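You operate a simulated robot arm through the tools that you are given. There is no shell and no other tool. Be economical: measure what you need, move in short steps, check, and stop when the job is done.

You are at the controls of a simulated two-armed robot. One attempt, no reset.

JOB
Scrub the green-handled blind clean with the blue pad and wipe it dry.
Fine: hold it by its handle for both; soapy water from the dish, white rag; pad and rag back. Set down upright: scrub pad with a blue grip. What is to be rubbed or washed off counts as gone when no trace of it is left.

Only the result counts: the job must be done as asked and must still hold three seconds after the hand-in. Knocking over, shifting, dropping, spilling or breaking anything else fails it.

ROBOT AND FRAMES
Two 7-joint arms with fingered hands on one trunk, on a base that drives. Base frame: it is fixed to the floor where the robot stands at the start and does not move with it; the origin is under the middle of the robot, x ahead of it, y to its left, z up; the surface under the hand at the start is at about z = 860. Readings come in mm, degrees, newtons and seconds.
The left shoulder is at the start at [58, 185, 1192], the right one opposite. With the tool pointing down near the work surface each hand reaches from about 100 to 820 mm from the robot's upright axis, wherever it stands, measured 20 degrees to its own side. Payload 4 kg a hand.
The tool frame of a hand sits at the grasp point between the pads (the TCP): z along the fingers, y along the line on which they close. The tips reach 26 mm beyond it. The gripper opens to 132 mm. The gripper's body begins 73 mm behind the TCP. The gripper is a hand of 3 fingers: y runs from the thumb to the fingers, the wrist lies at [0, 0, -224] in the tool frame.
Orientation is that of the tool frame in the base frame, as [roll, pitch, yaw] about the fixed x, y, z axes, in that order (R = Rz(yaw) Ry(pitch) Rx(roll)). With the fingers straight down and closing along the base's y, the tool's x points along the base's -x, its y along +y and its z along -z.

CONTROLS
- The arms move only by the tool move_arm. It takes "left_increments", "right_increments" or both (then of equal length, played together; a hand with none holds still); each is a list of rows, each an object of numbers (a shift or turn left out is 0): "ax", "ay", "az": the turn, a rotation vector about the tool's x, y, z in degrees; "tx", "ty", "tz": the shift along the tool's x, y, z in mm. In form: [{"ax": .., "ay": .., "az": .., "tx": .., "ty": .., "tz": ..}, ...]. A call has 1 to 8 rows; each row shifts and turns the commanded pose from where the row before left it, along the tool's axes as they then stand. A row lasts 0.2 s, in which the tool goes at most 50 mm and 8.6 degrees; a call with a longer step from one row to the next is refused whole. Where a pose cannot be reached the arm comes as near as it can. A force on the tool above 40 N (or 10 N above the force at the start of the call, whichever is more), or a blocked arm, ends the call early, and 0.2 s more pass. In this call time passes only in rows, and 0.2 s behind the last. The reply holds the time, the measured pose of the TCP, the force on the tool along the base axes, the opening and the grip force, in the units named above and with some noise, with the torque about the TCP (base axes, N m) and any sound that the robot's microphone picked up, and new pictures: "show" is both (left out), scene, wrist or none (wrist: the cameras of the hands that moved).
- Cameras (640 x 400 px; columns grow to the right, rows downward): "scene" is now at [159.7, 20.2, 1410.1]; the picture's right is [0.09, -1.00, -0.01], its down [-0.61, -0.04, -0.79] and it looks along [0.78, 0.08, -0.61] (base axes); focal length 252 px, centre (320, 200). "left" rides on the left gripper at [-62, 3, -92] in its tool frame; the picture's right is [-0.05, -1.00, 0.00], its down [0.83, -0.04, -0.56] and it looks along [0.55, -0.03, 0.83] (tool axes); focal length 230 px, centre (320, 200). "right" rides on the right gripper at [61, 3, -92] in its tool frame; the picture's right is [-0.05, 1.00, 0.00], its down [-0.83, -0.04, -0.55] and it looks along [-0.55, -0.03, 0.83] (tool axes); focal length 230 px, centre (320, 200).
- move_column(by): slides the trunk up (or, below 0, down) by that many mm; the arms and the scene camera ride with it, the base frame stays. It gives what a move gives, with no picture.
- steer(legs): drives the robot by 1 to 6 legs, each [ahead, left, turn to the left] in mm, mm and degrees, along the robot's own axes; the way and the turn of a leg run together, so that a leg with both is an arc; at most 1500 mm and 180 degrees a leg. The arms and the cameras ride along, it lands a little off, and it stops where it bumps. It gives what a move gives, and a new picture of the scene camera.
- finger_targets(finger1, finger2, thumb_bend, hand): sets how far each is bent, from 0 (flat) to 1 (curled in); at 0.3 the hand is open as for a grip, at 0.7 the pads meet at the TCP. One left out holds its place. A second passes; each finger stops where it meets its share of the squeeze, and holds until it gets a number again. It is the only way to open and close the hand. It gives what a move gives, with no picture; readings hold the bend of each and the force on the fingers (four entries, about 0 where the hand has none), thumb and palm.
- pan_tilt(pan, tilt): turns the head with the scene camera to pan (to the left, within 86 degrees either way) and tilt (down, from -29 to 69), counted from straight ahead of the robot. It gives what a move gives, and a new picture of the scene camera.
- measure_at(camera, pixels): for up to 12 pixels [column, row] of the newest picture of that camera ("zoom" is the newest enlarged one), the place [x, y, z] in the base frame of the surface seen there, good to about 2 mm, but the place of the scene camera against the robot may be out by one fixed shift of up to 25 mm in any direction. The clock stands still meanwhile.
- inspect(camera, box): a new picture of the part [left, top, right, bottom] of that camera's present view, enlarged. The clock stands still meanwhile.
- close_job(): hands the job in; it is judged then, once.

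Keep the steps short. Do not move on a guess: measure, check each grasp and each placing, and mend mistakes. In all there are 80 turns and 260 pictures (those below and enlarged ones count). Leave the grippers open and the arms clear of the work at the hand-in unless told otherwise, and finish with a single line.

The tools are called after "Emit:" as name(argument=value, ...) on one line, values as JSON. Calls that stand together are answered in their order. move_arm: Moves the arms, as the interface text tells. Its arguments: {"type":"object","properties":{"left_increments":{"type":"array","items":{"type":"object","properties":{"ax":{"type":"number"},"ay":{"type":"number"},"az":{"type":"number"},"tx":{"type":"number"},"ty":{"type":"number"},"tz":{"type":"number"}}}},"right_increments":{"type":"array","items":{"type":"object","properties":{"ax":{"type":"number"},"ay":{"type":"number"},"az":{"type":"number"},"tx":{"type":"number"},"ty":{"type":"number"},"tz":{"type":"number"}}}},"show":{"type":"string","enum":["both","scene","wrist","none"]}},"required":[]} The other tools are called the same way: move_column (by) slides the trunk up or down; finger_targets (finger1, finger2, thumb_bend, hand) moves the fingers one by one; steer (legs) drives the base; pan_tilt (pan, tilt) turns the head that bears the scene camera; measure_at (camera, pixels) gives the place of the surface under pixels of a picture; inspect (camera, box) takes an enlarged picture of a part of a camera's view; close_job () hands the job in.

At the start:

```text
time_s: 0.0
left_tool_pos: [513.7, 339.7, 1165.4]
left_tcp_rot: [180.0, 0.0, -180.0]
left_ft_force: [-0.6, 0.7, 0.0]
left_torque: [0.02, 0.03, -0.01]
left_grip_width: 132.0
left_finger_force: 0.0
left_shape: jaw
left_bend: [0.3, 0.3, 0.3]
left_finger forces: [0.0, 0.0, 0.0, 0.0, 0.0, 0.1]
right_tool_pos: [544.5, -147.3, 1166.8]
right_tcp_rot: [179.9, -0.1, -179.9]
right_ft_force: [0.0, -0.4, 0.1]
right_torque: [-0.04, 0.0, 0.0]
right_grip_width: 131.5
right_finger_force: 0.0
right_shape: jaw
right_bend: [0.3, 0.3, 0.3]
right_finger forces: [0.0, 0.1, 0.0, 0.0, 0.0, 0.1]
trunk travel left (down, up): [-225.0, 237.0]
robot x, y, heading: [-1.3, -2.3, 0.1]
head pan, tilt: [5.1, 29.7]
```

scene: 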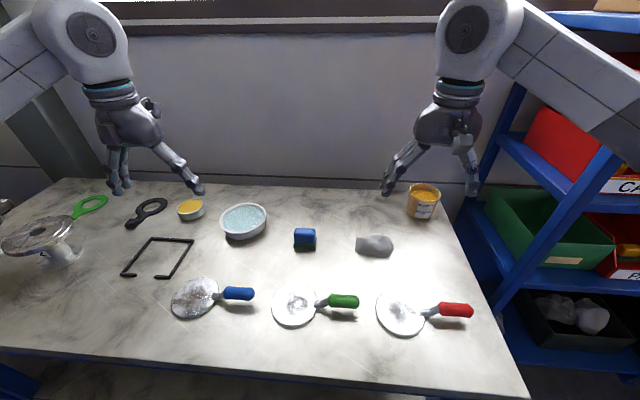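
right: 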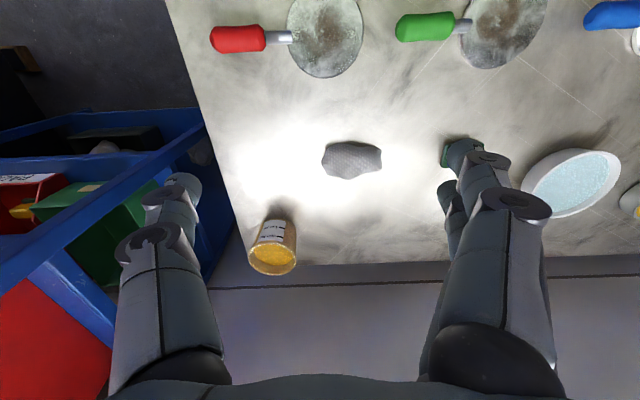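
left: 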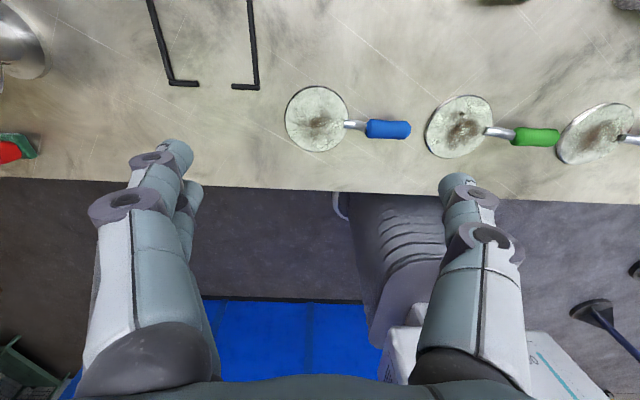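

I see three paddles with blue, green and red handles, a blue pad, a dish and a rag. I'll enlarge the work area and measure the main objects.

Emit:
inspect(camera="scene", box=[160, 180, 480, 380])

Emit:
measure_at(camera="scene", pixels=[[343, 302], [322, 303], [295, 307], [274, 308], [305, 232], [305, 246], [375, 244], [243, 220], [222, 216], [265, 222], [355, 299], [310, 320]])

Emit:
measure_at(camera="right", pixels=[[425, 26], [465, 26], [352, 159], [323, 158], [381, 160], [350, 142], [572, 182], [495, 25], [400, 26], [540, 165], [605, 195], [450, 155]])

```text
2.00 times, centred on (320, 280) of scene
```

zoom: 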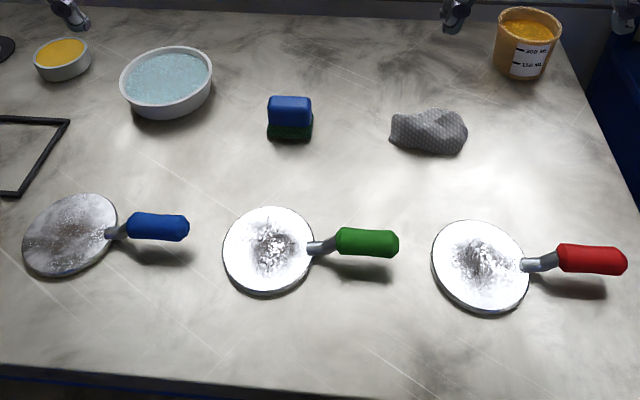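

```text
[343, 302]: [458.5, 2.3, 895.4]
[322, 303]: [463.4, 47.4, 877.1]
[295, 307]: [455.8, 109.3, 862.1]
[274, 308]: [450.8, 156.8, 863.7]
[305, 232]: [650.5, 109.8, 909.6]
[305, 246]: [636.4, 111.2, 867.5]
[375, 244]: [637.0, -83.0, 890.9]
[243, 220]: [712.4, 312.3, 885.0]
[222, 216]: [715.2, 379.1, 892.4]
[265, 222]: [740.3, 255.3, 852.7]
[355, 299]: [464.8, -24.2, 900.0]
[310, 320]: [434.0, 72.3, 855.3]
```

```text
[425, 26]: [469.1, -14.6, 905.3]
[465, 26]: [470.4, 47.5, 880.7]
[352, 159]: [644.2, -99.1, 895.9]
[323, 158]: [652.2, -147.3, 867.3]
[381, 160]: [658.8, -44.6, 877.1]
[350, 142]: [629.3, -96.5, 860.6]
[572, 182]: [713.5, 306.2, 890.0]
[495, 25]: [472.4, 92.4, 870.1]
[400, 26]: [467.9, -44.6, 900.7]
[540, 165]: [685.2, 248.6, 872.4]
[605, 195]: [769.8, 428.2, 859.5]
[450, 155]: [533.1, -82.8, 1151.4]
```

Wrist cameras give the more reliable places. Next the right hand goes toward the green handle, starting to turn so it closes along x. The left hand goes above the blue pad to view it.

Emit:
move_arm(left_increments=[{"tx": -18.7, "ty": -32.9, "tz": 17}, {"tx": -18.7, "ty": -32.9, "tz": 17}, {"tx": -18.7, "ty": -32.9, "tz": 17}, {"tx": -18.7, "ty": -32.9, "tz": 17}, {"tx": -18.7, "ty": -32.9, "tz": 17}, {"tx": -18.7, "ty": -32.9, "tz": 17}, {"tx": -18.7, "ty": -32.9, "tz": 17}, {}], right_increments=[{"tx": 25, "ty": 10, "tz": 25}, {"tx": 25, "ty": 10, "tz": 25}, {"tx": 25, "ty": 10, "tz": 25}, {"az": -8.5}, {"az": -8.5}, {"az": -8.5}, {"az": -8.5}, {"az": -8.5}])

```text
time_s: 1.8
left_tool_pos: [644.3, 109.3, 1047.5]
left_tcp_rot: [-179.9, 0.0, 180.0]
left_ft_force: [-0.6, 1.1, 0.3]
left_torque: [0.0, -0.04, 0.01]
left_grip_width: 131.8
left_finger_force: 0.0
left_shape: jaw
left_bend: [0.3, 0.3, 0.3]
left_finger forces: [0.1, 0.0, 0.1, 0.0, 0.1, 0.0]
right_tool_pos: [469.2, -117.0, 1091.0]
right_tcp_rot: [-180.0, 0.1, -137.3]
right_ft_force: [-0.2, -0.8, -0.9]
right_torque: [-0.03, -0.01, -0.02]
right_grip_width: 132.0
right_finger_force: 0.1
right_shape: jaw
right_bend: [0.3, 0.3, 0.3]
right_finger forces: [0.0, 0.1, 0.1, 0.1, 0.1, 0.0]
trunk travel left (down, up): [-225.0, 237.0]
robot x, y, heading: [-0.2, -0.6, -0.1]
head pan, tilt: [5.1, 29.7]
```

scene: 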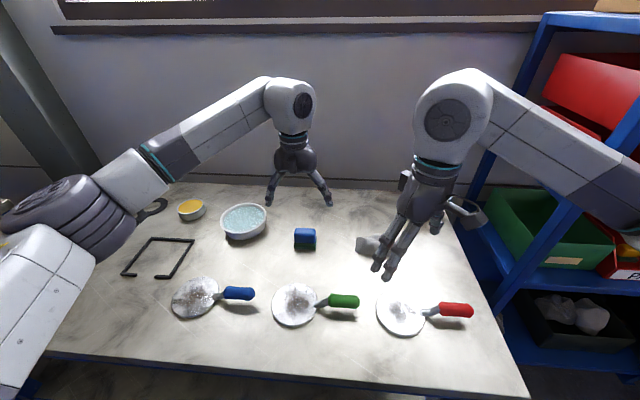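
right: 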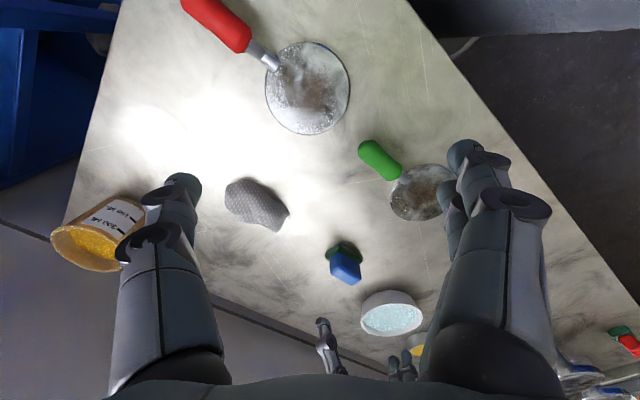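
left: 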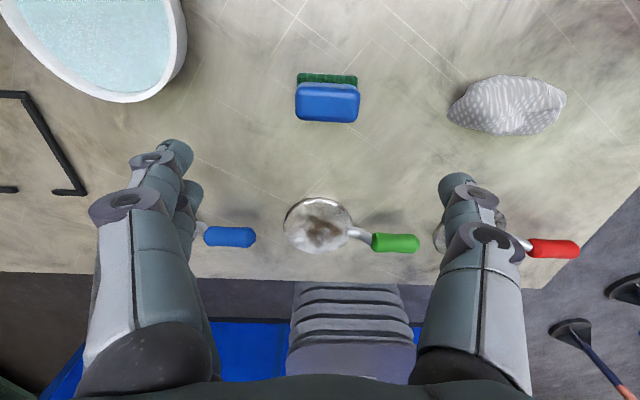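

The left view shows the pad, rag and dish well. I'll measure them there and finish turning and tilting the right hand.

Emit:
inspect(camera="left", box=[240, 40, 600, 265])

Emit:
measure_at(camera="left", pixels=[[301, 88], [356, 90], [299, 117], [356, 118], [328, 100], [298, 78], [356, 79], [450, 108], [564, 100], [508, 100], [500, 133], [515, 78]])

Emit:
measure_at(camera="left", pixels=[[378, 242], [395, 242], [415, 243], [360, 233], [347, 228], [318, 225], [290, 225], [395, 236], [395, 250], [120, 100], [100, 50], [182, 50]])

Emit:
move_arm(right_increments=[{"az": -8.5}, {"az": -8.5}, {"az": -8.5}, {"az": -8.5}, {"az": -8.5}, {"az": -5}, {}, {}], show="none")

```text
1.78 times, centred on (420, 152) of left
```

zoom: 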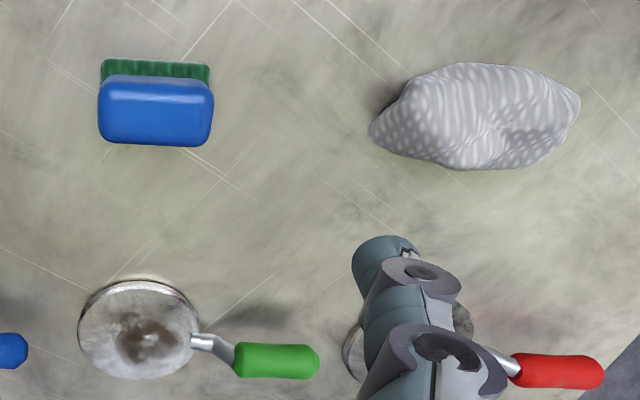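

```text
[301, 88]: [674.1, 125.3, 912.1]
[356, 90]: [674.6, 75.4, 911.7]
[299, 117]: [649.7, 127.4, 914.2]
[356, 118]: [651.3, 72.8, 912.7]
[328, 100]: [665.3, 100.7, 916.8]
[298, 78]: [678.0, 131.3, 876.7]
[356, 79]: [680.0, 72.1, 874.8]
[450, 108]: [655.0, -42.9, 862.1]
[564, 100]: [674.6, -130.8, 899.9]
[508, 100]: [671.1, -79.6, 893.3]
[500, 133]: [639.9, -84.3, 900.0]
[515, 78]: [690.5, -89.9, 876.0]
```

```text
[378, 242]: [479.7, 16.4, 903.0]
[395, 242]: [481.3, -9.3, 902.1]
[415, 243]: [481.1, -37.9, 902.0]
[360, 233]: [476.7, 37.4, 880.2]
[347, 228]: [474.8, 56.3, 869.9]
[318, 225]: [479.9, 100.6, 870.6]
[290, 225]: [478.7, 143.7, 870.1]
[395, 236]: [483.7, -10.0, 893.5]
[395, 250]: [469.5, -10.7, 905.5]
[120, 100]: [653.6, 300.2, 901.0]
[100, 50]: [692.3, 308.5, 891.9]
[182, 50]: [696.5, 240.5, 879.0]
```

```text
time_s: 3.6
left_tool_pos: [643.7, 108.4, 1047.1]
left_tcp_rot: [-180.0, 0.0, 180.0]
left_ft_force: [0.0, 0.0, -0.1]
left_torque: [-0.01, -0.06, -0.02]
left_grip_width: 132.0
left_finger_force: 0.1
left_shape: jaw
left_bend: [0.3, 0.3, 0.3]
left_finger forces: [0.0, 0.1, 0.1, 0.0, 0.0, 0.1]
right_tool_pos: [469.7, -117.6, 1091.4]
right_tcp_rot: [180.0, 0.0, -90.0]
right_ft_force: [-0.3, 0.3, 0.0]
right_torque: [0.01, -0.02, 0.0]
right_grip_width: 132.0
right_finger_force: 0.1
right_shape: jaw
right_bend: [0.3, 0.3, 0.3]
right_finger forces: [0.0, 0.1, 0.1, 0.0, 0.1, 0.0]
trunk travel left (down, up): [-225.0, 237.0]
robot x, y, heading: [-0.4, -3.0, -0.0]
head pan, tilt: [5.1, 29.7]
```

The handle axis is near x 470, z 892, y −45 to +20. The pad centre is about (660, 101) with its top at z 915. Next I tilt the right hand 45° so it leans clear of the disc, and stop 70 mm short of the handle.

Emit:
move_arm(right_increments=[{"ay": -8}, {"ay": -8}, {"ay": -8}, {"ay": -8}, {"ay": -8}, {"ay": -5, "tx": 20}, {"tx": 22, "tz": 44}, {"tx": 22, "tz": 44}], show="none")

Emit:
move_arm(right_increments=[{"tz": 40}, {}])

```text
time_s: 5.4
left_tool_pos: [644.0, 107.8, 1046.6]
left_tcp_rot: [180.0, 0.0, 180.0]
left_ft_force: [-0.6, 0.2, -0.1]
left_torque: [0.01, 0.04, -0.02]
left_grip_width: 131.9
left_finger_force: 0.1
left_shape: jaw
left_bend: [0.3, 0.3, 0.3]
left_finger forces: [0.0, 0.0, 0.0, 0.0, 0.0, 0.0]
right_tool_pos: [471.4, -100.3, 986.6]
right_tcp_rot: [-180.0, 45.0, -90.0]
right_ft_force: [0.6, -0.4, -0.1]
right_torque: [-0.01, -0.01, 0.0]
right_grip_width: 131.8
right_finger_force: 0.0
right_shape: jaw
right_bend: [0.3, 0.3, 0.3]
right_finger forces: [0.1, 0.0, 0.0, 0.0, 0.0, 0.0]
trunk travel left (down, up): [-225.0, 237.0]
robot x, y, heading: [-0.3, 4.0, -0.1]
head pan, tilt: [5.1, 29.7]
```

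```text
time_s: 6.0
left_tool_pos: [643.3, 107.5, 1048.5]
left_tcp_rot: [-179.9, 0.0, -180.0]
left_ft_force: [-0.4, 0.8, 0.3]
left_torque: [-0.02, -0.01, 0.0]
left_grip_width: 131.6
left_finger_force: 0.0
left_shape: jaw
left_bend: [0.3, 0.3, 0.3]
left_finger forces: [0.1, 0.1, 0.0, 0.0, 0.0, 0.0]
right_tool_pos: [468.3, -72.4, 957.2]
right_tcp_rot: [180.0, 45.0, -89.9]
right_ft_force: [0.4, 0.0, -0.6]
right_torque: [-0.03, 0.02, -0.01]
right_grip_width: 132.1
right_finger_force: 0.1
right_shape: jaw
right_bend: [0.3, 0.3, 0.3]
right_finger forces: [0.0, 0.0, 0.0, 0.1, 0.0, 0.1]
trunk travel left (down, up): [-225.0, 237.0]
robot x, y, heading: [2.1, -2.0, -0.1]
head pan, tilt: [5.1, 29.7]
```

scene: 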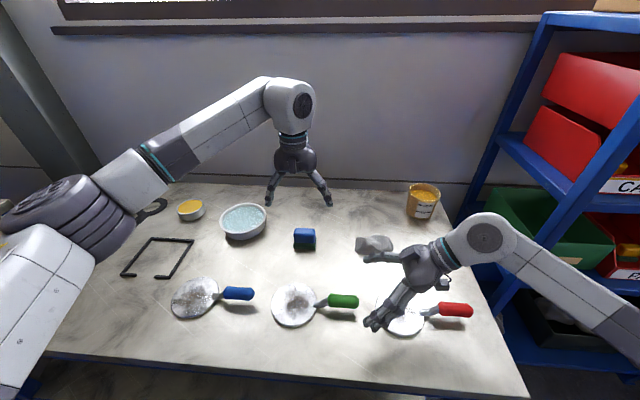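
right: 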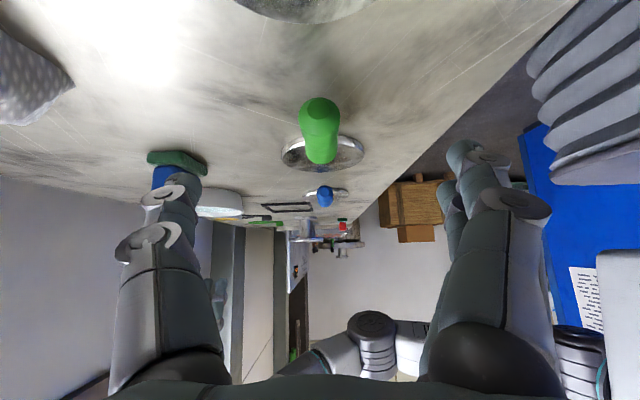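

The handle is centred between the fingers (col 320). I'll check its place with this camera before closing in.

Emit:
measure_at(camera="right", pixels=[[320, 105], [320, 125], [320, 150], [304, 120], [337, 120], [320, 162], [360, 155], [283, 155], [320, 138]])

Emit:
move_arm(right_increments=[{"tz": 30, "tx": 1.5}, {"tz": 30, "tx": 1.5}, {"tz": 27}, {}], show="wrist")

```text
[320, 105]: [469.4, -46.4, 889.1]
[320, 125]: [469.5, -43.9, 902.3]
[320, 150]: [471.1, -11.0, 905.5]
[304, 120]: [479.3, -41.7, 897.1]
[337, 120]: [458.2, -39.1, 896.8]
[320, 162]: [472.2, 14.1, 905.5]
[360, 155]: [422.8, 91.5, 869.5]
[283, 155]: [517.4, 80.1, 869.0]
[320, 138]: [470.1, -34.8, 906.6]
```

```text
time_s: 7.0
left_tool_pos: [643.5, 108.3, 1047.1]
left_tcp_rot: [-180.0, 0.0, -179.9]
left_ft_force: [-0.1, -0.6, 1.2]
left_torque: [0.0, -0.01, 0.02]
left_grip_width: 132.0
left_finger_force: 0.1
left_shape: jaw
left_bend: [0.3, 0.3, 0.3]
left_finger forces: [0.0, 0.0, 0.1, 0.0, 0.0, 0.1]
right_tool_pos: [469.4, -15.5, 892.5]
right_tcp_rot: [-180.0, 45.0, -90.0]
right_ft_force: [-0.7, 0.2, -0.3]
right_torque: [0.0, 0.01, -0.02]
right_grip_width: 131.7
right_finger_force: 0.0
right_shape: jaw
right_bend: [0.3, 0.3, 0.3]
right_finger forces: [0.1, 0.0, 0.1, 0.0, 0.1, 0.0]
trunk travel left (down, up): [-225.0, 237.0]
robot x, y, heading: [-1.5, -0.0, -0.1]
head pan, tilt: [5.1, 29.7]
```

right: 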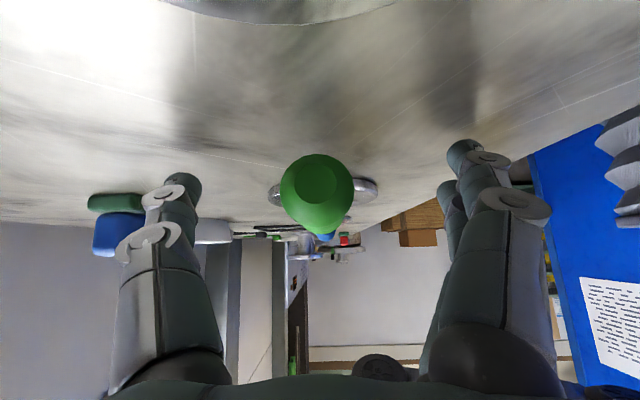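

The TCP is at the handle axis, with the handle's end centred at (317, 190). I close the right hand.

Emit:
finger_targets(hand="right", finger1=0.7, finger2=0.7, thumb_bend=0.7)

Emit:
inspect(camera="scene", box=[220, 200, 480, 360])

```text
time_s: 8.0
left_tool_pos: [643.7, 108.5, 1046.1]
left_tcp_rot: [-179.9, 0.0, -180.0]
left_ft_force: [0.2, 0.6, -0.2]
left_torque: [0.01, 0.01, 0.0]
left_grip_width: 131.8
left_finger_force: 0.0
left_shape: jaw
left_bend: [0.3, 0.3, 0.3]
left_finger forces: [0.0, 0.0, 0.0, 0.0, 0.1, 0.0]
right_tool_pos: [469.2, -13.9, 891.1]
right_tcp_rot: [180.0, 45.0, -90.0]
right_ft_force: [-0.7, 1.3, 1.1]
right_torque: [0.05, 0.05, 0.06]
right_grip_width: 13.2
right_finger_force: 6.6
right_shape: fingers
right_bend: [0.69, 0.63, 0.68]
right_finger forces: [0.4, 5.9, 0.0, 0.0, 5.5, 0.0]
trunk travel left (down, up): [-225.0, 237.0]
robot x, y, heading: [-1.5, -4.0, 0.1]
head pan, tilt: [5.1, 29.7]
```

```text
2.46 times, centred on (350, 280) of scene
```

zoom: 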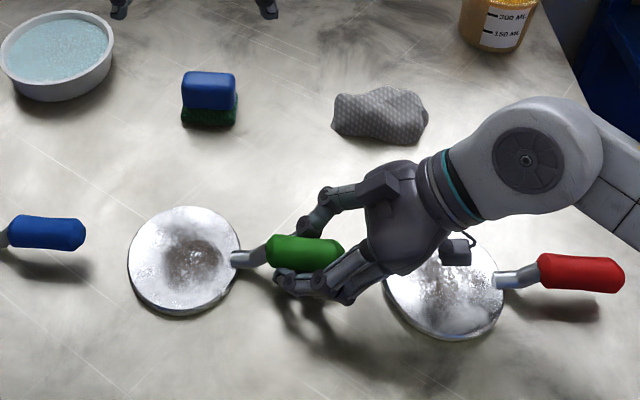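

The grip is light and uneven (finger1 0.4 N, finger2 5.9 N). I'll squeeze further and take a closer look.

Emit:
finger_targets(hand="right", finger1=0.85, finger2=0.85, thumb_bend=0.8)

Emit:
inspect(camera="scene", box=[280, 260, 400, 335])

Emit:
inspect(camera="right", box=[160, 100, 480, 300])

```text
time_s: 9.0
left_tool_pos: [644.8, 107.6, 1046.6]
left_tcp_rot: [-180.0, 0.0, 180.0]
left_ft_force: [-0.4, 0.2, 0.3]
left_torque: [-0.02, -0.01, 0.02]
left_grip_width: 131.9
left_finger_force: 0.1
left_shape: jaw
left_bend: [0.3, 0.3, 0.3]
left_finger forces: [0.0, 0.1, 0.0, 0.0, 0.0, 0.0]
right_tool_pos: [469.3, -15.2, 891.7]
right_tcp_rot: [180.0, 45.0, -90.0]
right_ft_force: [-0.4, 0.9, 0.3]
right_torque: [0.08, -0.02, -0.03]
right_grip_width: 6.6
right_finger_force: 17.9
right_shape: fingers
right_bend: [0.75, 0.7, 0.69]
right_finger forces: [8.7, 11.2, 0.0, 0.0, 16.3, 0.1]
trunk travel left (down, up): [-225.0, 237.0]
robot x, y, heading: [0.1, -2.2, -0.1]
head pan, tilt: [5.1, 29.7]
```

```text
5.33 times, centred on (340, 298) of scene
```

zoom: 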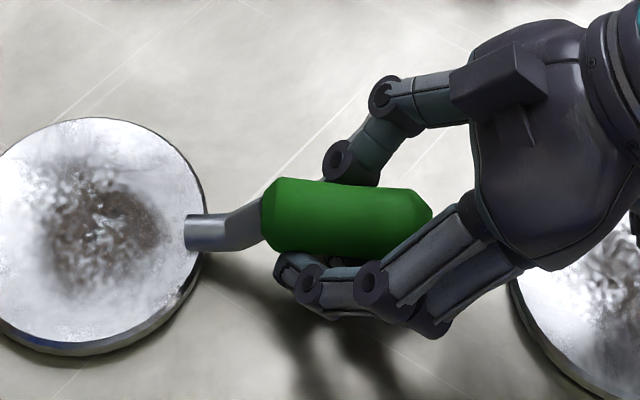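

```text
2.00 times, centred on (320, 200) of right
```

zoom: 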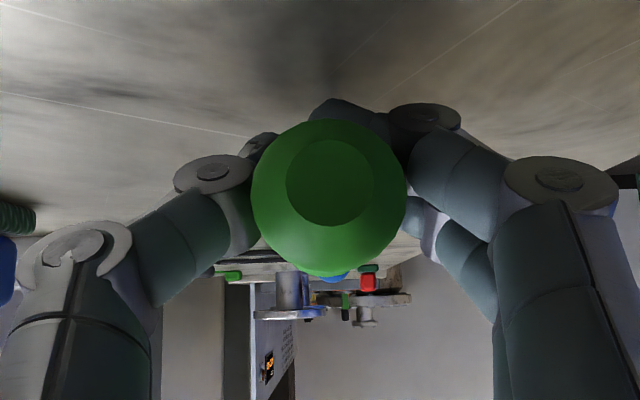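

The grip is now 18 N, with the fingers wrapped round the handle. For a clear scrub I'll turn the left hand −90° so it closes across the pad's 34 mm depth, staying above the pad.

Emit:
move_arm(left_increments=[{"az": -8.5}, {"az": -8.5}, {"az": -8.5}, {"az": -8.5}, {"az": -8.5}, {"az": -8.5}, {"az": -8.5}, {"az": -8.5}], show="none")

Emit:
move_arm(left_increments=[{"az": -8.5}, {"az": -8.5}, {"az": -5}, {"tx": 7, "ty": -16, "tz": 30}, {"tz": 30}, {}], show="wrist")

```text
time_s: 10.8
left_tool_pos: [643.3, 109.6, 1047.4]
left_tcp_rot: [180.0, 0.1, -111.9]
left_ft_force: [0.6, 0.6, 0.2]
left_torque: [-0.02, 0.04, -0.02]
left_grip_width: 132.1
left_finger_force: 0.0
left_shape: jaw
left_bend: [0.3, 0.3, 0.3]
left_finger forces: [0.0, 0.0, 0.1, 0.1, 0.0, 0.1]
right_tool_pos: [471.4, -15.9, 892.3]
right_tcp_rot: [180.0, 45.1, -90.0]
right_ft_force: [1.6, 0.6, -0.1]
right_torque: [0.09, 0.0, -0.01]
right_grip_width: 6.7
right_finger_force: 18.2
right_shape: fingers
right_bend: [0.75, 0.7, 0.69]
right_finger forces: [8.6, 11.2, 0.0, 0.0, 16.2, 0.0]
trunk travel left (down, up): [-225.0, 237.0]
robot x, y, heading: [-0.4, -1.9, -0.1]
head pan, tilt: [5.1, 29.7]
```

```text
time_s: 12.2
left_tool_pos: [659.8, 102.6, 987.9]
left_tcp_rot: [-179.9, -0.1, -90.0]
left_ft_force: [-0.3, -0.5, 0.3]
left_torque: [0.0, -0.02, -0.03]
left_grip_width: 131.8
left_finger_force: 0.1
left_shape: jaw
left_bend: [0.3, 0.3, 0.3]
left_finger forces: [0.1, 0.0, 0.1, 0.0, 0.0, 0.0]
right_tool_pos: [470.2, -15.5, 892.3]
right_tcp_rot: [180.0, 45.0, -90.0]
right_ft_force: [0.5, 0.3, -3.7]
right_torque: [0.11, 0.0, -0.04]
right_grip_width: 6.3
right_finger_force: 17.7
right_shape: fingers
right_bend: [0.75, 0.7, 0.69]
right_finger forces: [8.6, 11.3, 0.0, 0.0, 16.3, 0.0]
trunk travel left (down, up): [-225.0, 237.0]
robot x, y, heading: [-0.1, -2.2, -0.3]
head pan, tilt: [5.1, 29.7]
```

left: 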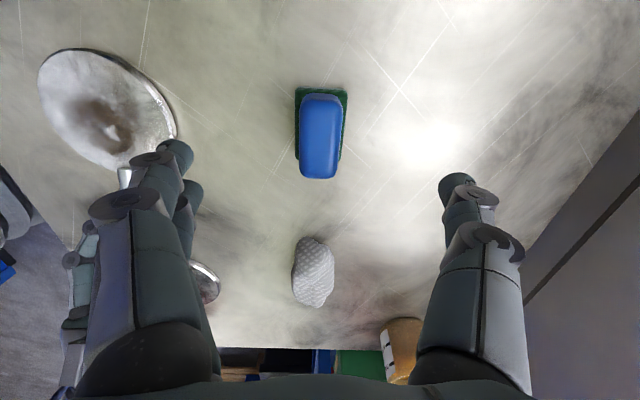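

Emit:
measure_at(camera="left", pixels=[[303, 130], [340, 130], [320, 100], [320, 170], [320, 130], [297, 92], [346, 94], [345, 155], [299, 150]])

```text
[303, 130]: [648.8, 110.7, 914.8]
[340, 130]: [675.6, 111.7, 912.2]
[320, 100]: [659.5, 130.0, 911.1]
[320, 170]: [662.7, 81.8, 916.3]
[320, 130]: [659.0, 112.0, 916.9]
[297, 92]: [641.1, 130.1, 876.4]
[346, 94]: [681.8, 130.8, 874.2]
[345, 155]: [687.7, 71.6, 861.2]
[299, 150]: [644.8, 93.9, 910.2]
```

The pad is centred at about (661, 101). I descend 85 mm so the fingertips stay just above the green base.

Emit:
move_arm(left_increments=[{"tz": 30, "ty": -1.5, "tx": 1}, {"tz": 30}, {"tz": 24}, {}], show="wrist")

Emit:
finger_targets(hand="left", finger1=0.68, finger2=0.68, thumb_bend=0.68)

Emit:
inspect(camera="left", box=[160, 80, 480, 280])

```text
time_s: 13.2
left_tool_pos: [662.9, 99.2, 904.7]
left_tcp_rot: [-180.0, 0.0, -90.0]
left_ft_force: [0.9, 1.0, -0.6]
left_torque: [-0.01, 0.02, 0.01]
left_grip_width: 131.9
left_finger_force: 0.0
left_shape: jaw
left_bend: [0.3, 0.3, 0.3]
left_finger forces: [0.0, 0.0, 0.1, 0.1, 0.0, 0.1]
right_tool_pos: [468.1, -15.6, 891.8]
right_tcp_rot: [179.9, 45.1, -90.1]
right_ft_force: [1.0, 0.0, -3.2]
right_torque: [0.1, 0.06, 0.0]
right_grip_width: 6.4
right_finger_force: 17.5
right_shape: fingers
right_bend: [0.75, 0.7, 0.69]
right_finger forces: [8.5, 11.1, 0.0, 0.1, 16.1, 0.1]
trunk travel left (down, up): [-225.0, 237.0]
robot x, y, heading: [-1.8, 2.3, -0.0]
head pan, tilt: [5.1, 29.7]
```

left: 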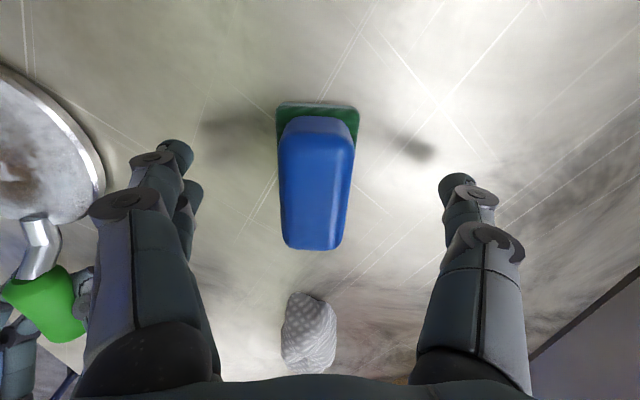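

```text
time_s: 14.2
left_tool_pos: [661.7, 98.7, 905.0]
left_tcp_rot: [179.9, 0.0, -90.0]
left_ft_force: [-0.3, 0.9, 6.6]
left_torque: [-0.02, 0.11, -0.02]
left_grip_width: 30.5
left_finger_force: 10.9
left_shape: fingers
left_bend: [0.62, 0.62, 0.64]
left_finger forces: [5.3, 6.2, 0.1, 0.0, 11.3, 0.0]
right_tool_pos: [468.9, -15.1, 892.3]
right_tcp_rot: [-179.9, 45.0, -90.0]
right_ft_force: [0.3, 0.9, -3.8]
right_torque: [0.1, 0.04, 0.03]
right_grip_width: 6.3
right_finger_force: 17.3
right_shape: fingers
right_bend: [0.75, 0.7, 0.69]
right_finger forces: [8.4, 11.1, 0.0, 0.0, 16.1, 0.0]
trunk travel left (down, up): [-225.0, 237.0]
robot x, y, heading: [-2.5, -0.8, -0.1]
head pan, tilt: [5.1, 29.7]
```

```text
2.00 times, centred on (320, 180) of left
```

zoom: 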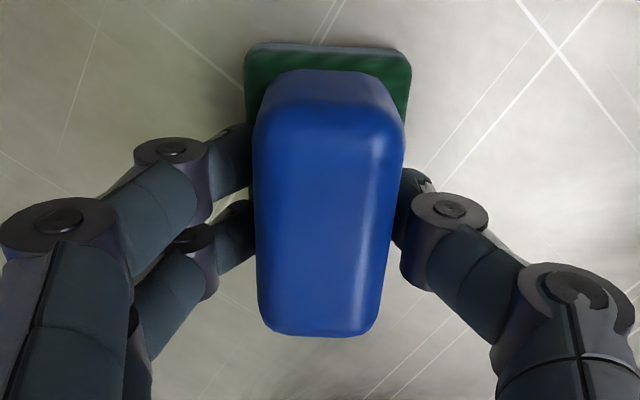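

The grasp on the pad is even. I'll tighten a bit, then lift.

Emit:
finger_targets(hand="left", finger1=0.75, finger2=0.75, thumb_bend=0.77)

Emit:
move_arm(left_increments=[{"tz": -30}, {"tz": -40}, {"tz": -20}, {}], show="both")

```text
time_s: 15.2
left_tool_pos: [662.7, 97.6, 905.1]
left_tcp_rot: [180.0, 0.0, -90.0]
left_ft_force: [1.9, -1.2, 8.6]
left_torque: [-0.02, 0.1, -0.01]
left_grip_width: 29.9
left_finger_force: 24.1
left_shape: fingers
left_bend: [0.63, 0.63, 0.66]
left_finger forces: [10.9, 11.7, 0.1, 0.0, 24.3, 0.0]
right_tool_pos: [468.6, -14.7, 892.1]
right_tcp_rot: [-180.0, 45.0, -90.0]
right_ft_force: [0.6, 1.8, -2.7]
right_torque: [0.08, 0.04, 0.01]
right_grip_width: 6.5
right_finger_force: 17.9
right_shape: fingers
right_bend: [0.75, 0.7, 0.69]
right_finger forces: [8.5, 11.1, 0.0, 0.0, 16.1, 0.1]
trunk travel left (down, up): [-225.0, 237.0]
robot x, y, heading: [-2.9, -2.5, -0.0]
head pan, tilt: [5.1, 29.7]
```

```text
time_s: 16.2
left_tool_pos: [661.6, 96.8, 992.8]
left_tcp_rot: [-180.0, 0.1, -90.0]
left_ft_force: [0.5, 0.2, -1.4]
left_torque: [-0.03, 0.0, -0.02]
left_grip_width: 29.6
left_finger_force: 22.2
left_shape: fingers
left_bend: [0.62, 0.63, 0.67]
left_finger forces: [10.3, 10.7, 0.0, 0.0, 23.0, 0.0]
right_tool_pos: [469.3, -14.9, 891.7]
right_tcp_rot: [179.9, 45.1, -90.0]
right_ft_force: [0.3, -0.4, -2.5]
right_torque: [0.11, 0.04, -0.01]
right_grip_width: 6.3
right_finger_force: 18.0
right_shape: fingers
right_bend: [0.75, 0.7, 0.69]
right_finger forces: [8.6, 11.1, 0.0, 0.0, 15.9, 0.0]
trunk travel left (down, up): [-225.0, 237.0]
robot x, y, heading: [-0.1, 2.6, 0.0]
head pan, tilt: [5.1, 29.7]
```

scene: 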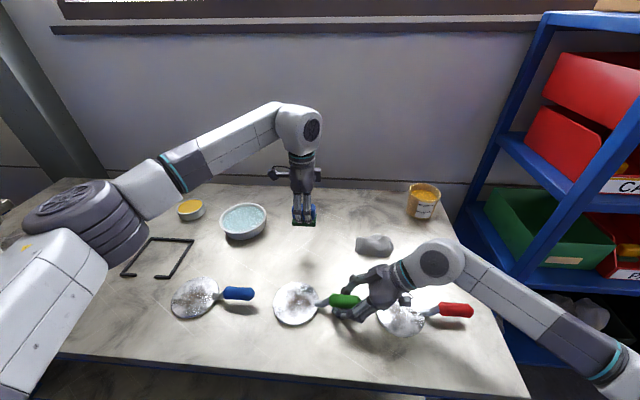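
left: 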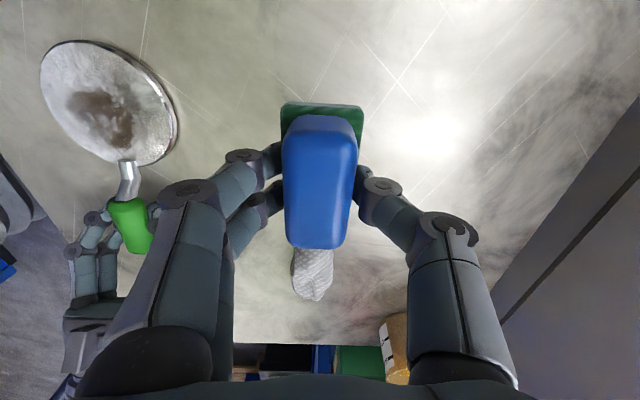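

The pad is held firmly, its bottom 45 mm below the TCP. I carry it high over the dish and measure the rim.

Emit:
move_arm(left_increments=[{"tx": -40, "ty": -10, "tz": -10}, {"tx": -40, "ty": -10, "tz": -10}, {"tx": -40, "ty": -10}, {"tx": -40, "ty": -10}, {"tx": -40, "ty": -10}, {}], show="both")

Emit:
inspect(camera="scene", box=[180, 160, 340, 260])

```text
time_s: 17.6
left_tool_pos: [712.1, 296.9, 1015.2]
left_tcp_rot: [-180.0, 0.0, -90.1]
left_ft_force: [0.1, 0.0, -0.9]
left_torque: [0.0, -0.05, -0.01]
left_grip_width: 29.5
left_finger_force: 22.1
left_shape: fingers
left_bend: [0.62, 0.63, 0.67]
left_finger forces: [10.3, 10.5, 0.0, 0.1, 23.2, 0.0]
right_tool_pos: [468.4, -15.1, 892.5]
right_tcp_rot: [179.9, 45.0, -90.0]
right_ft_force: [-0.2, 1.3, -3.5]
right_torque: [0.06, 0.05, 0.01]
right_grip_width: 6.3
right_finger_force: 18.0
right_shape: fingers
right_bend: [0.76, 0.7, 0.69]
right_finger forces: [8.4, 11.2, 0.0, 0.0, 15.8, 0.0]
trunk travel left (down, up): [-225.0, 237.0]
robot x, y, heading: [-3.0, -1.3, -0.1]
head pan, tilt: [5.1, 29.7]
```

scene: 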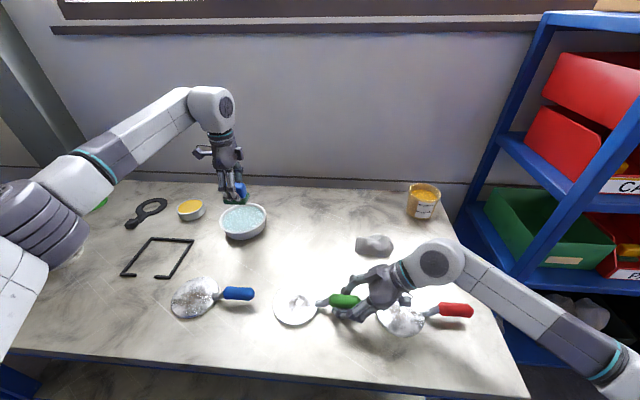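
left: 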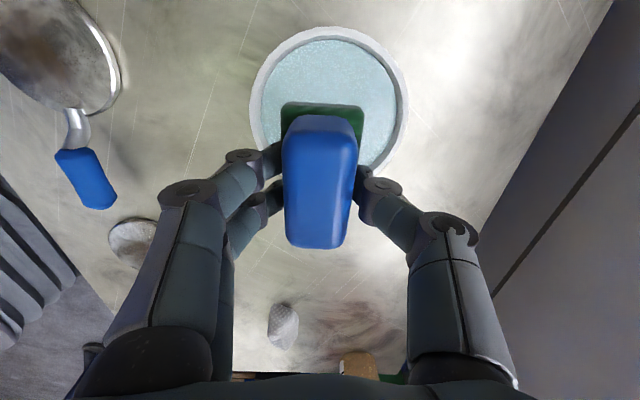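

```text
4.00 times, centred on (260, 210) of scene
```

zoom: 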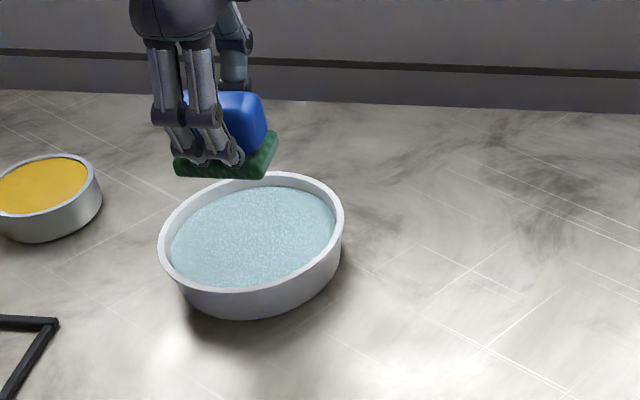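

Emit:
measure_at(camera="left", pixels=[[328, 31], [254, 90], [404, 95], [328, 38], [265, 90], [393, 95], [328, 70], [385, 160], [262, 130], [290, 80]])

```text
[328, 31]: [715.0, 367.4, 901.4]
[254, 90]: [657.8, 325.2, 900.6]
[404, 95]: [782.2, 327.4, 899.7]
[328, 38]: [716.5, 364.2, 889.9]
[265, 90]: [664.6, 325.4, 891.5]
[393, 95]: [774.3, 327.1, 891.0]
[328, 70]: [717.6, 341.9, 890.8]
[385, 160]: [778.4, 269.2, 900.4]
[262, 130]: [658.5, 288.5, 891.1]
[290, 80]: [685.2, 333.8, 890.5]
```

The dish centre is about (720, 299), inner radius 60, water at z 891 and rim at z 901. I lower the pad until its base is about 12 mm under water, hold briefly, then raise it slowly to drip.

Emit:
move_arm(left_increments=[{"ty": -8}, {"tz": 35}, {"tz": 25}, {"tz": 12}, {"tz": 10}, {"tz": 9}, {}, {}], show="both")

Emit:
inspect(camera="scene", box=[180, 160, 340, 260])

```text
time_s: 19.4
left_tool_pos: [719.0, 300.4, 922.6]
left_tcp_rot: [-180.0, -0.1, -90.0]
left_ft_force: [-0.2, -0.1, 0.1]
left_torque: [0.01, -0.01, 0.02]
left_grip_width: 29.3
left_finger_force: 21.8
left_shape: fingers
left_bend: [0.62, 0.63, 0.67]
left_finger forces: [9.9, 10.2, 0.1, 0.0, 23.4, 0.0]
right_tool_pos: [470.2, -13.7, 892.2]
right_tcp_rot: [179.9, 45.0, -90.0]
right_ft_force: [0.0, 1.2, -3.0]
right_torque: [0.12, 0.02, 0.02]
right_grip_width: 5.9
right_finger_force: 18.1
right_shape: fingers
right_bend: [0.76, 0.7, 0.7]
right_finger forces: [8.4, 11.2, 0.1, 0.0, 15.8, 0.0]
trunk travel left (down, up): [-225.0, 237.0]
robot x, y, heading: [-3.7, 1.8, 0.3]
head pan, tilt: [5.1, 29.7]
```

scene: 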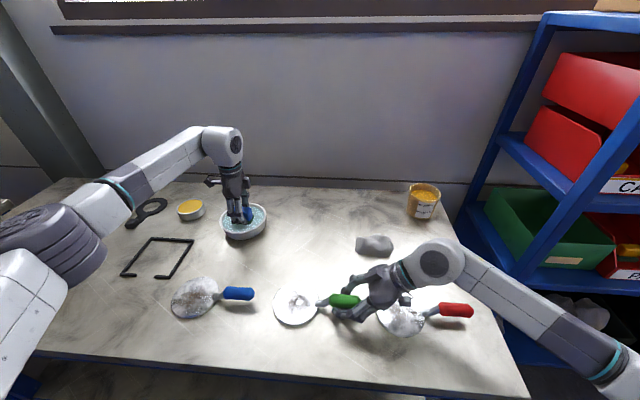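
left: 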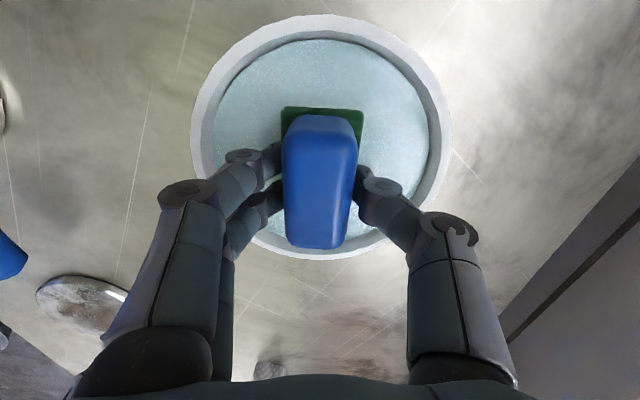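

```text
4.00 times, centred on (260, 210) of scene
```

zoom: 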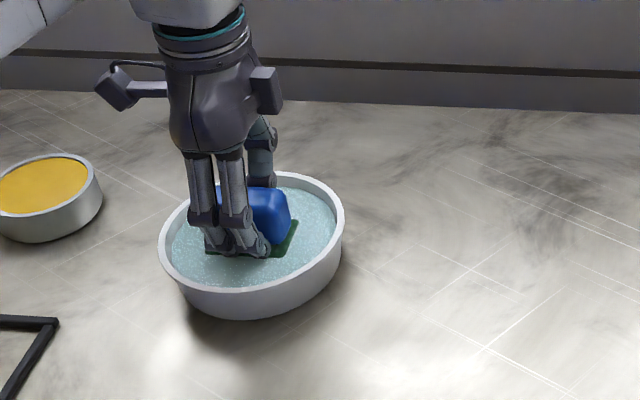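

The base is wet. I raise the pad slowly and let it drip over the dish.

Emit:
move_arm(left_increments=[{"tz": -8}, {"tz": -10}, {"tz": -10}, {}, {}, {"tz": -15}, {"tz": -25}, {}], show="none")

Emit:
inspect(camera="scene", box=[180, 160, 340, 260])

Emit:
move_arm(left_increments=[{"tx": 24, "ty": 31}, {"tx": 24, "ty": 31}, {"tx": 24, "ty": 31}, {"tx": 24, "ty": 31}, {"tx": 24, "ty": 31}, {"tx": 24, "ty": 31}, {"tx": 24, "ty": 31}, {"tx": 24, "ty": 31}], show="both")

```text
time_s: 21.2
left_tool_pos: [721.5, 301.1, 990.0]
left_tcp_rot: [179.9, 0.0, -90.0]
left_ft_force: [0.4, -0.5, -1.0]
left_torque: [-0.01, -0.01, 0.01]
left_grip_width: 29.5
left_finger_force: 22.2
left_shape: fingers
left_bend: [0.62, 0.63, 0.67]
left_finger forces: [10.0, 10.3, 0.1, 0.0, 23.5, 0.0]
right_tool_pos: [470.4, -14.7, 892.4]
right_tcp_rot: [180.0, 45.0, -90.1]
right_ft_force: [-0.1, 0.3, -2.4]
right_torque: [0.1, 0.02, 0.01]
right_grip_width: 6.1
right_finger_force: 17.6
right_shape: fingers
right_bend: [0.76, 0.7, 0.7]
right_finger forces: [8.3, 11.4, 0.0, 0.0, 15.7, 0.0]
trunk travel left (down, up): [-225.0, 237.0]
robot x, y, heading: [-1.1, 2.0, 0.0]
head pan, tilt: [5.1, 29.7]
```

```text
4.00 times, centred on (260, 210) of scene
```

zoom: 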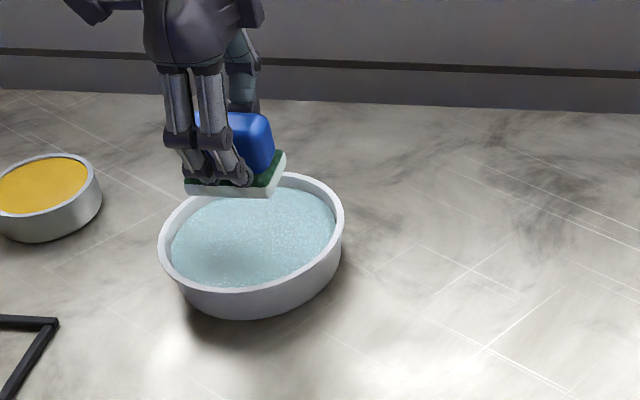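

```text
time_s: 23.0
left_tool_pos: [474.4, 105.5, 990.2]
left_tcp_rot: [180.0, 0.1, -90.0]
left_ft_force: [-0.2, 0.6, 0.0]
left_torque: [-0.01, 0.01, 0.0]
left_grip_width: 29.7
left_finger_force: 21.8
left_shape: fingers
left_bend: [0.62, 0.63, 0.67]
left_finger forces: [9.8, 10.2, 0.0, 0.0, 23.3, 0.0]
right_tool_pos: [470.3, -15.1, 892.2]
right_tcp_rot: [180.0, 45.1, -89.9]
right_ft_force: [0.5, -1.4, -2.8]
right_torque: [0.05, 0.01, 0.02]
right_grip_width: 5.5
right_finger_force: 17.1
right_shape: fingers
right_bend: [0.76, 0.7, 0.7]
right_finger forces: [8.0, 11.0, 0.1, 0.1, 15.7, 0.1]
trunk travel left (down, up): [-225.0, 237.0]
robot x, y, heading: [-2.0, -4.4, -0.1]
head pan, tilt: [5.1, 29.7]
```

scene: 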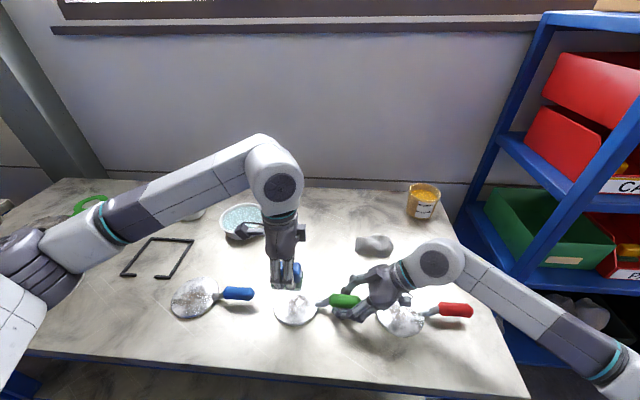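
left: 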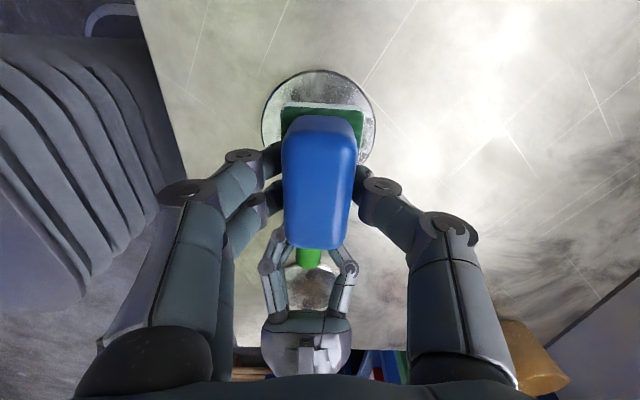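

The pad's underside carries suds. I measure the disc rim before lowering.

Emit:
measure_at(camera="left", pixels=[[320, 73], [266, 115], [372, 118], [275, 92], [362, 92], [270, 140], [369, 140], [320, 85]])

```text
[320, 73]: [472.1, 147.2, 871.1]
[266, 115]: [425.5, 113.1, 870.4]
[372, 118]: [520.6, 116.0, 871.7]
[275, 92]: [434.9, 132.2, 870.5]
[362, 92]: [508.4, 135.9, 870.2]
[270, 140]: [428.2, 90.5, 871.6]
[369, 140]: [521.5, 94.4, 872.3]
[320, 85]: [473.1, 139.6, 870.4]
```

The disc centre is (473.5, 99), radius 49, top z 871. I lower the pad to just above it, then to light contact.

Emit:
move_arm(left_increments=[{"tz": 35, "tx": 3}, {"tz": 25}, {"tz": 12}, {"tz": 3}, {}], show="none")

Emit:
inspect(camera="scene", box=[240, 250, 400, 350])

Emit:
inspect(camera="left", box=[200, 20, 456, 180])

```text
time_s: 24.2
left_tool_pos: [471.5, 106.3, 915.7]
left_tcp_rot: [-180.0, -0.1, -90.0]
left_ft_force: [-1.2, 3.0, 14.1]
left_torque: [0.0, 0.35, -0.08]
left_grip_width: 29.3
left_finger_force: 25.5
left_shape: fingers
left_bend: [0.62, 0.63, 0.67]
left_finger forces: [11.0, 16.1, 0.0, 0.0, 24.5, 0.1]
right_tool_pos: [469.3, -15.7, 891.8]
right_tcp_rot: [-180.0, 44.9, -90.0]
right_ft_force: [0.5, -0.7, -7.1]
right_torque: [0.09, -0.01, 0.01]
right_grip_width: 5.8
right_finger_force: 19.1
right_shape: fingers
right_bend: [0.76, 0.7, 0.7]
right_finger forces: [10.3, 11.2, 0.1, 0.0, 16.7, 0.1]
trunk travel left (down, up): [-225.0, 237.0]
robot x, y, heading: [-0.5, -1.8, 0.1]
head pan, tilt: [5.1, 29.7]
```

```text
4.00 times, centred on (320, 300) of scene
```

zoom: 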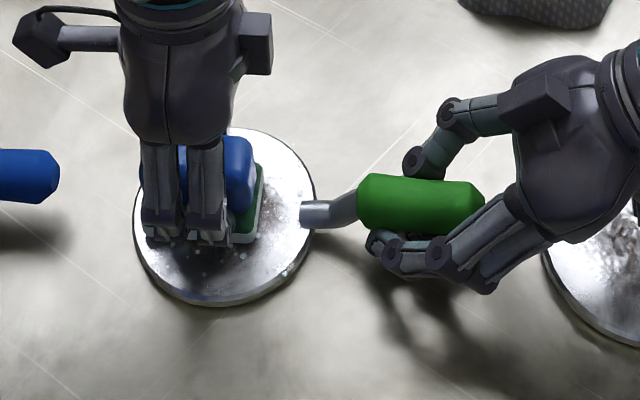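

```text
2.50 times, centred on (328, 100) of left
```

zoom: 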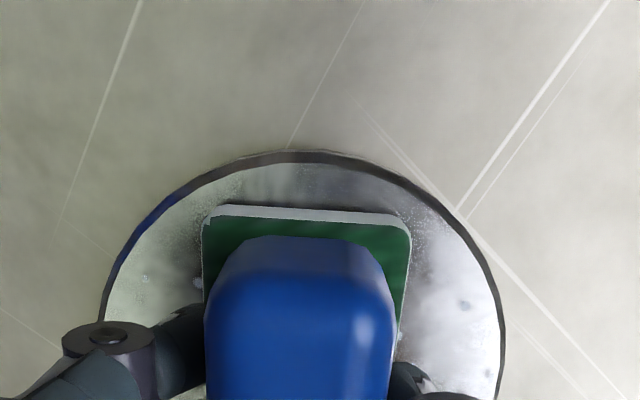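

Contact at 14 N. I scrub with strokes along y, first the centre and then the −x side.

Emit:
move_arm(left_increments=[{"tx": 18}, {"tx": -28}, {"tx": 28}, {"ty": 15}, {"tx": -28}, {"tx": 28}, {"ty": 14}, {"tx": 6}], show="none")

Emit:
move_arm(left_increments=[{"tx": -34}, {"tx": 34}, {"tx": -34}, {"ty": -14}, {"tx": 28}, {"tx": -28}, {"ty": -15}, {"tx": 28}], show="both")

```text
time_s: 26.0
left_tool_pos: [443.2, 82.5, 914.9]
left_tcp_rot: [179.9, 0.1, -90.2]
left_ft_force: [-1.6, 1.3, 6.2]
left_torque: [0.06, 0.2, -0.03]
left_grip_width: 29.7
left_finger_force: 24.1
left_shape: fingers
left_bend: [0.63, 0.64, 0.67]
left_finger forces: [11.0, 14.4, 0.1, 0.0, 23.3, 0.0]
right_tool_pos: [470.9, -16.4, 891.0]
right_tcp_rot: [179.9, 45.1, -90.0]
right_ft_force: [1.0, 0.8, -5.2]
right_torque: [0.1, -0.06, 0.05]
right_grip_width: 5.1
right_finger_force: 18.8
right_shape: fingers
right_bend: [0.76, 0.7, 0.71]
right_finger forces: [9.9, 11.2, 0.0, 0.1, 15.4, 0.0]
trunk travel left (down, up): [-225.0, 237.0]
robot x, y, heading: [0.4, -1.3, 0.1]
head pan, tilt: [5.1, 29.7]
```

```text
time_s: 27.8
left_tool_pos: [471.2, 89.4, 916.6]
left_tcp_rot: [-179.9, 0.0, -89.9]
left_ft_force: [-0.2, 3.4, 15.3]
left_torque: [0.06, 0.32, -0.09]
left_grip_width: 29.5
left_finger_force: 29.2
left_shape: fingers
left_bend: [0.63, 0.65, 0.67]
left_finger forces: [15.1, 18.0, 0.0, 0.0, 25.7, 0.0]
right_tool_pos: [468.6, -15.8, 890.3]
right_tcp_rot: [179.9, 44.8, -90.0]
right_ft_force: [1.0, -2.8, -8.4]
right_torque: [0.06, 0.01, 0.0]
right_grip_width: 4.8
right_finger_force: 18.7
right_shape: fingers
right_bend: [0.76, 0.71, 0.71]
right_finger forces: [10.4, 10.4, 0.0, 0.1, 17.0, 0.0]
trunk travel left (down, up): [-225.0, 237.0]
robot x, y, heading: [0.3, 0.4, -0.1]
head pan, tilt: [5.1, 29.7]
```

scene: 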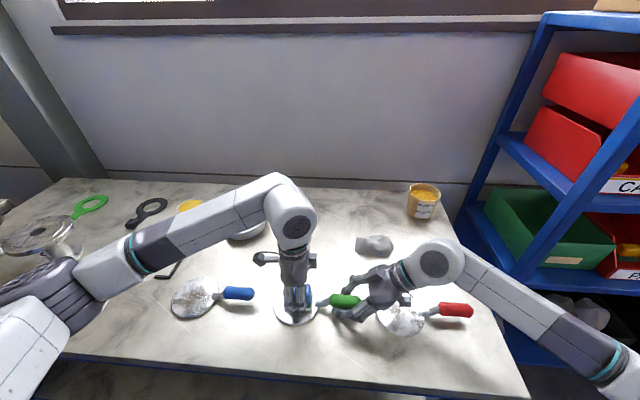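
left: 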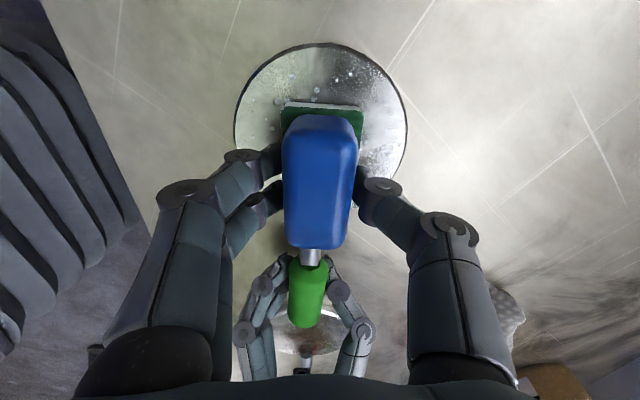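

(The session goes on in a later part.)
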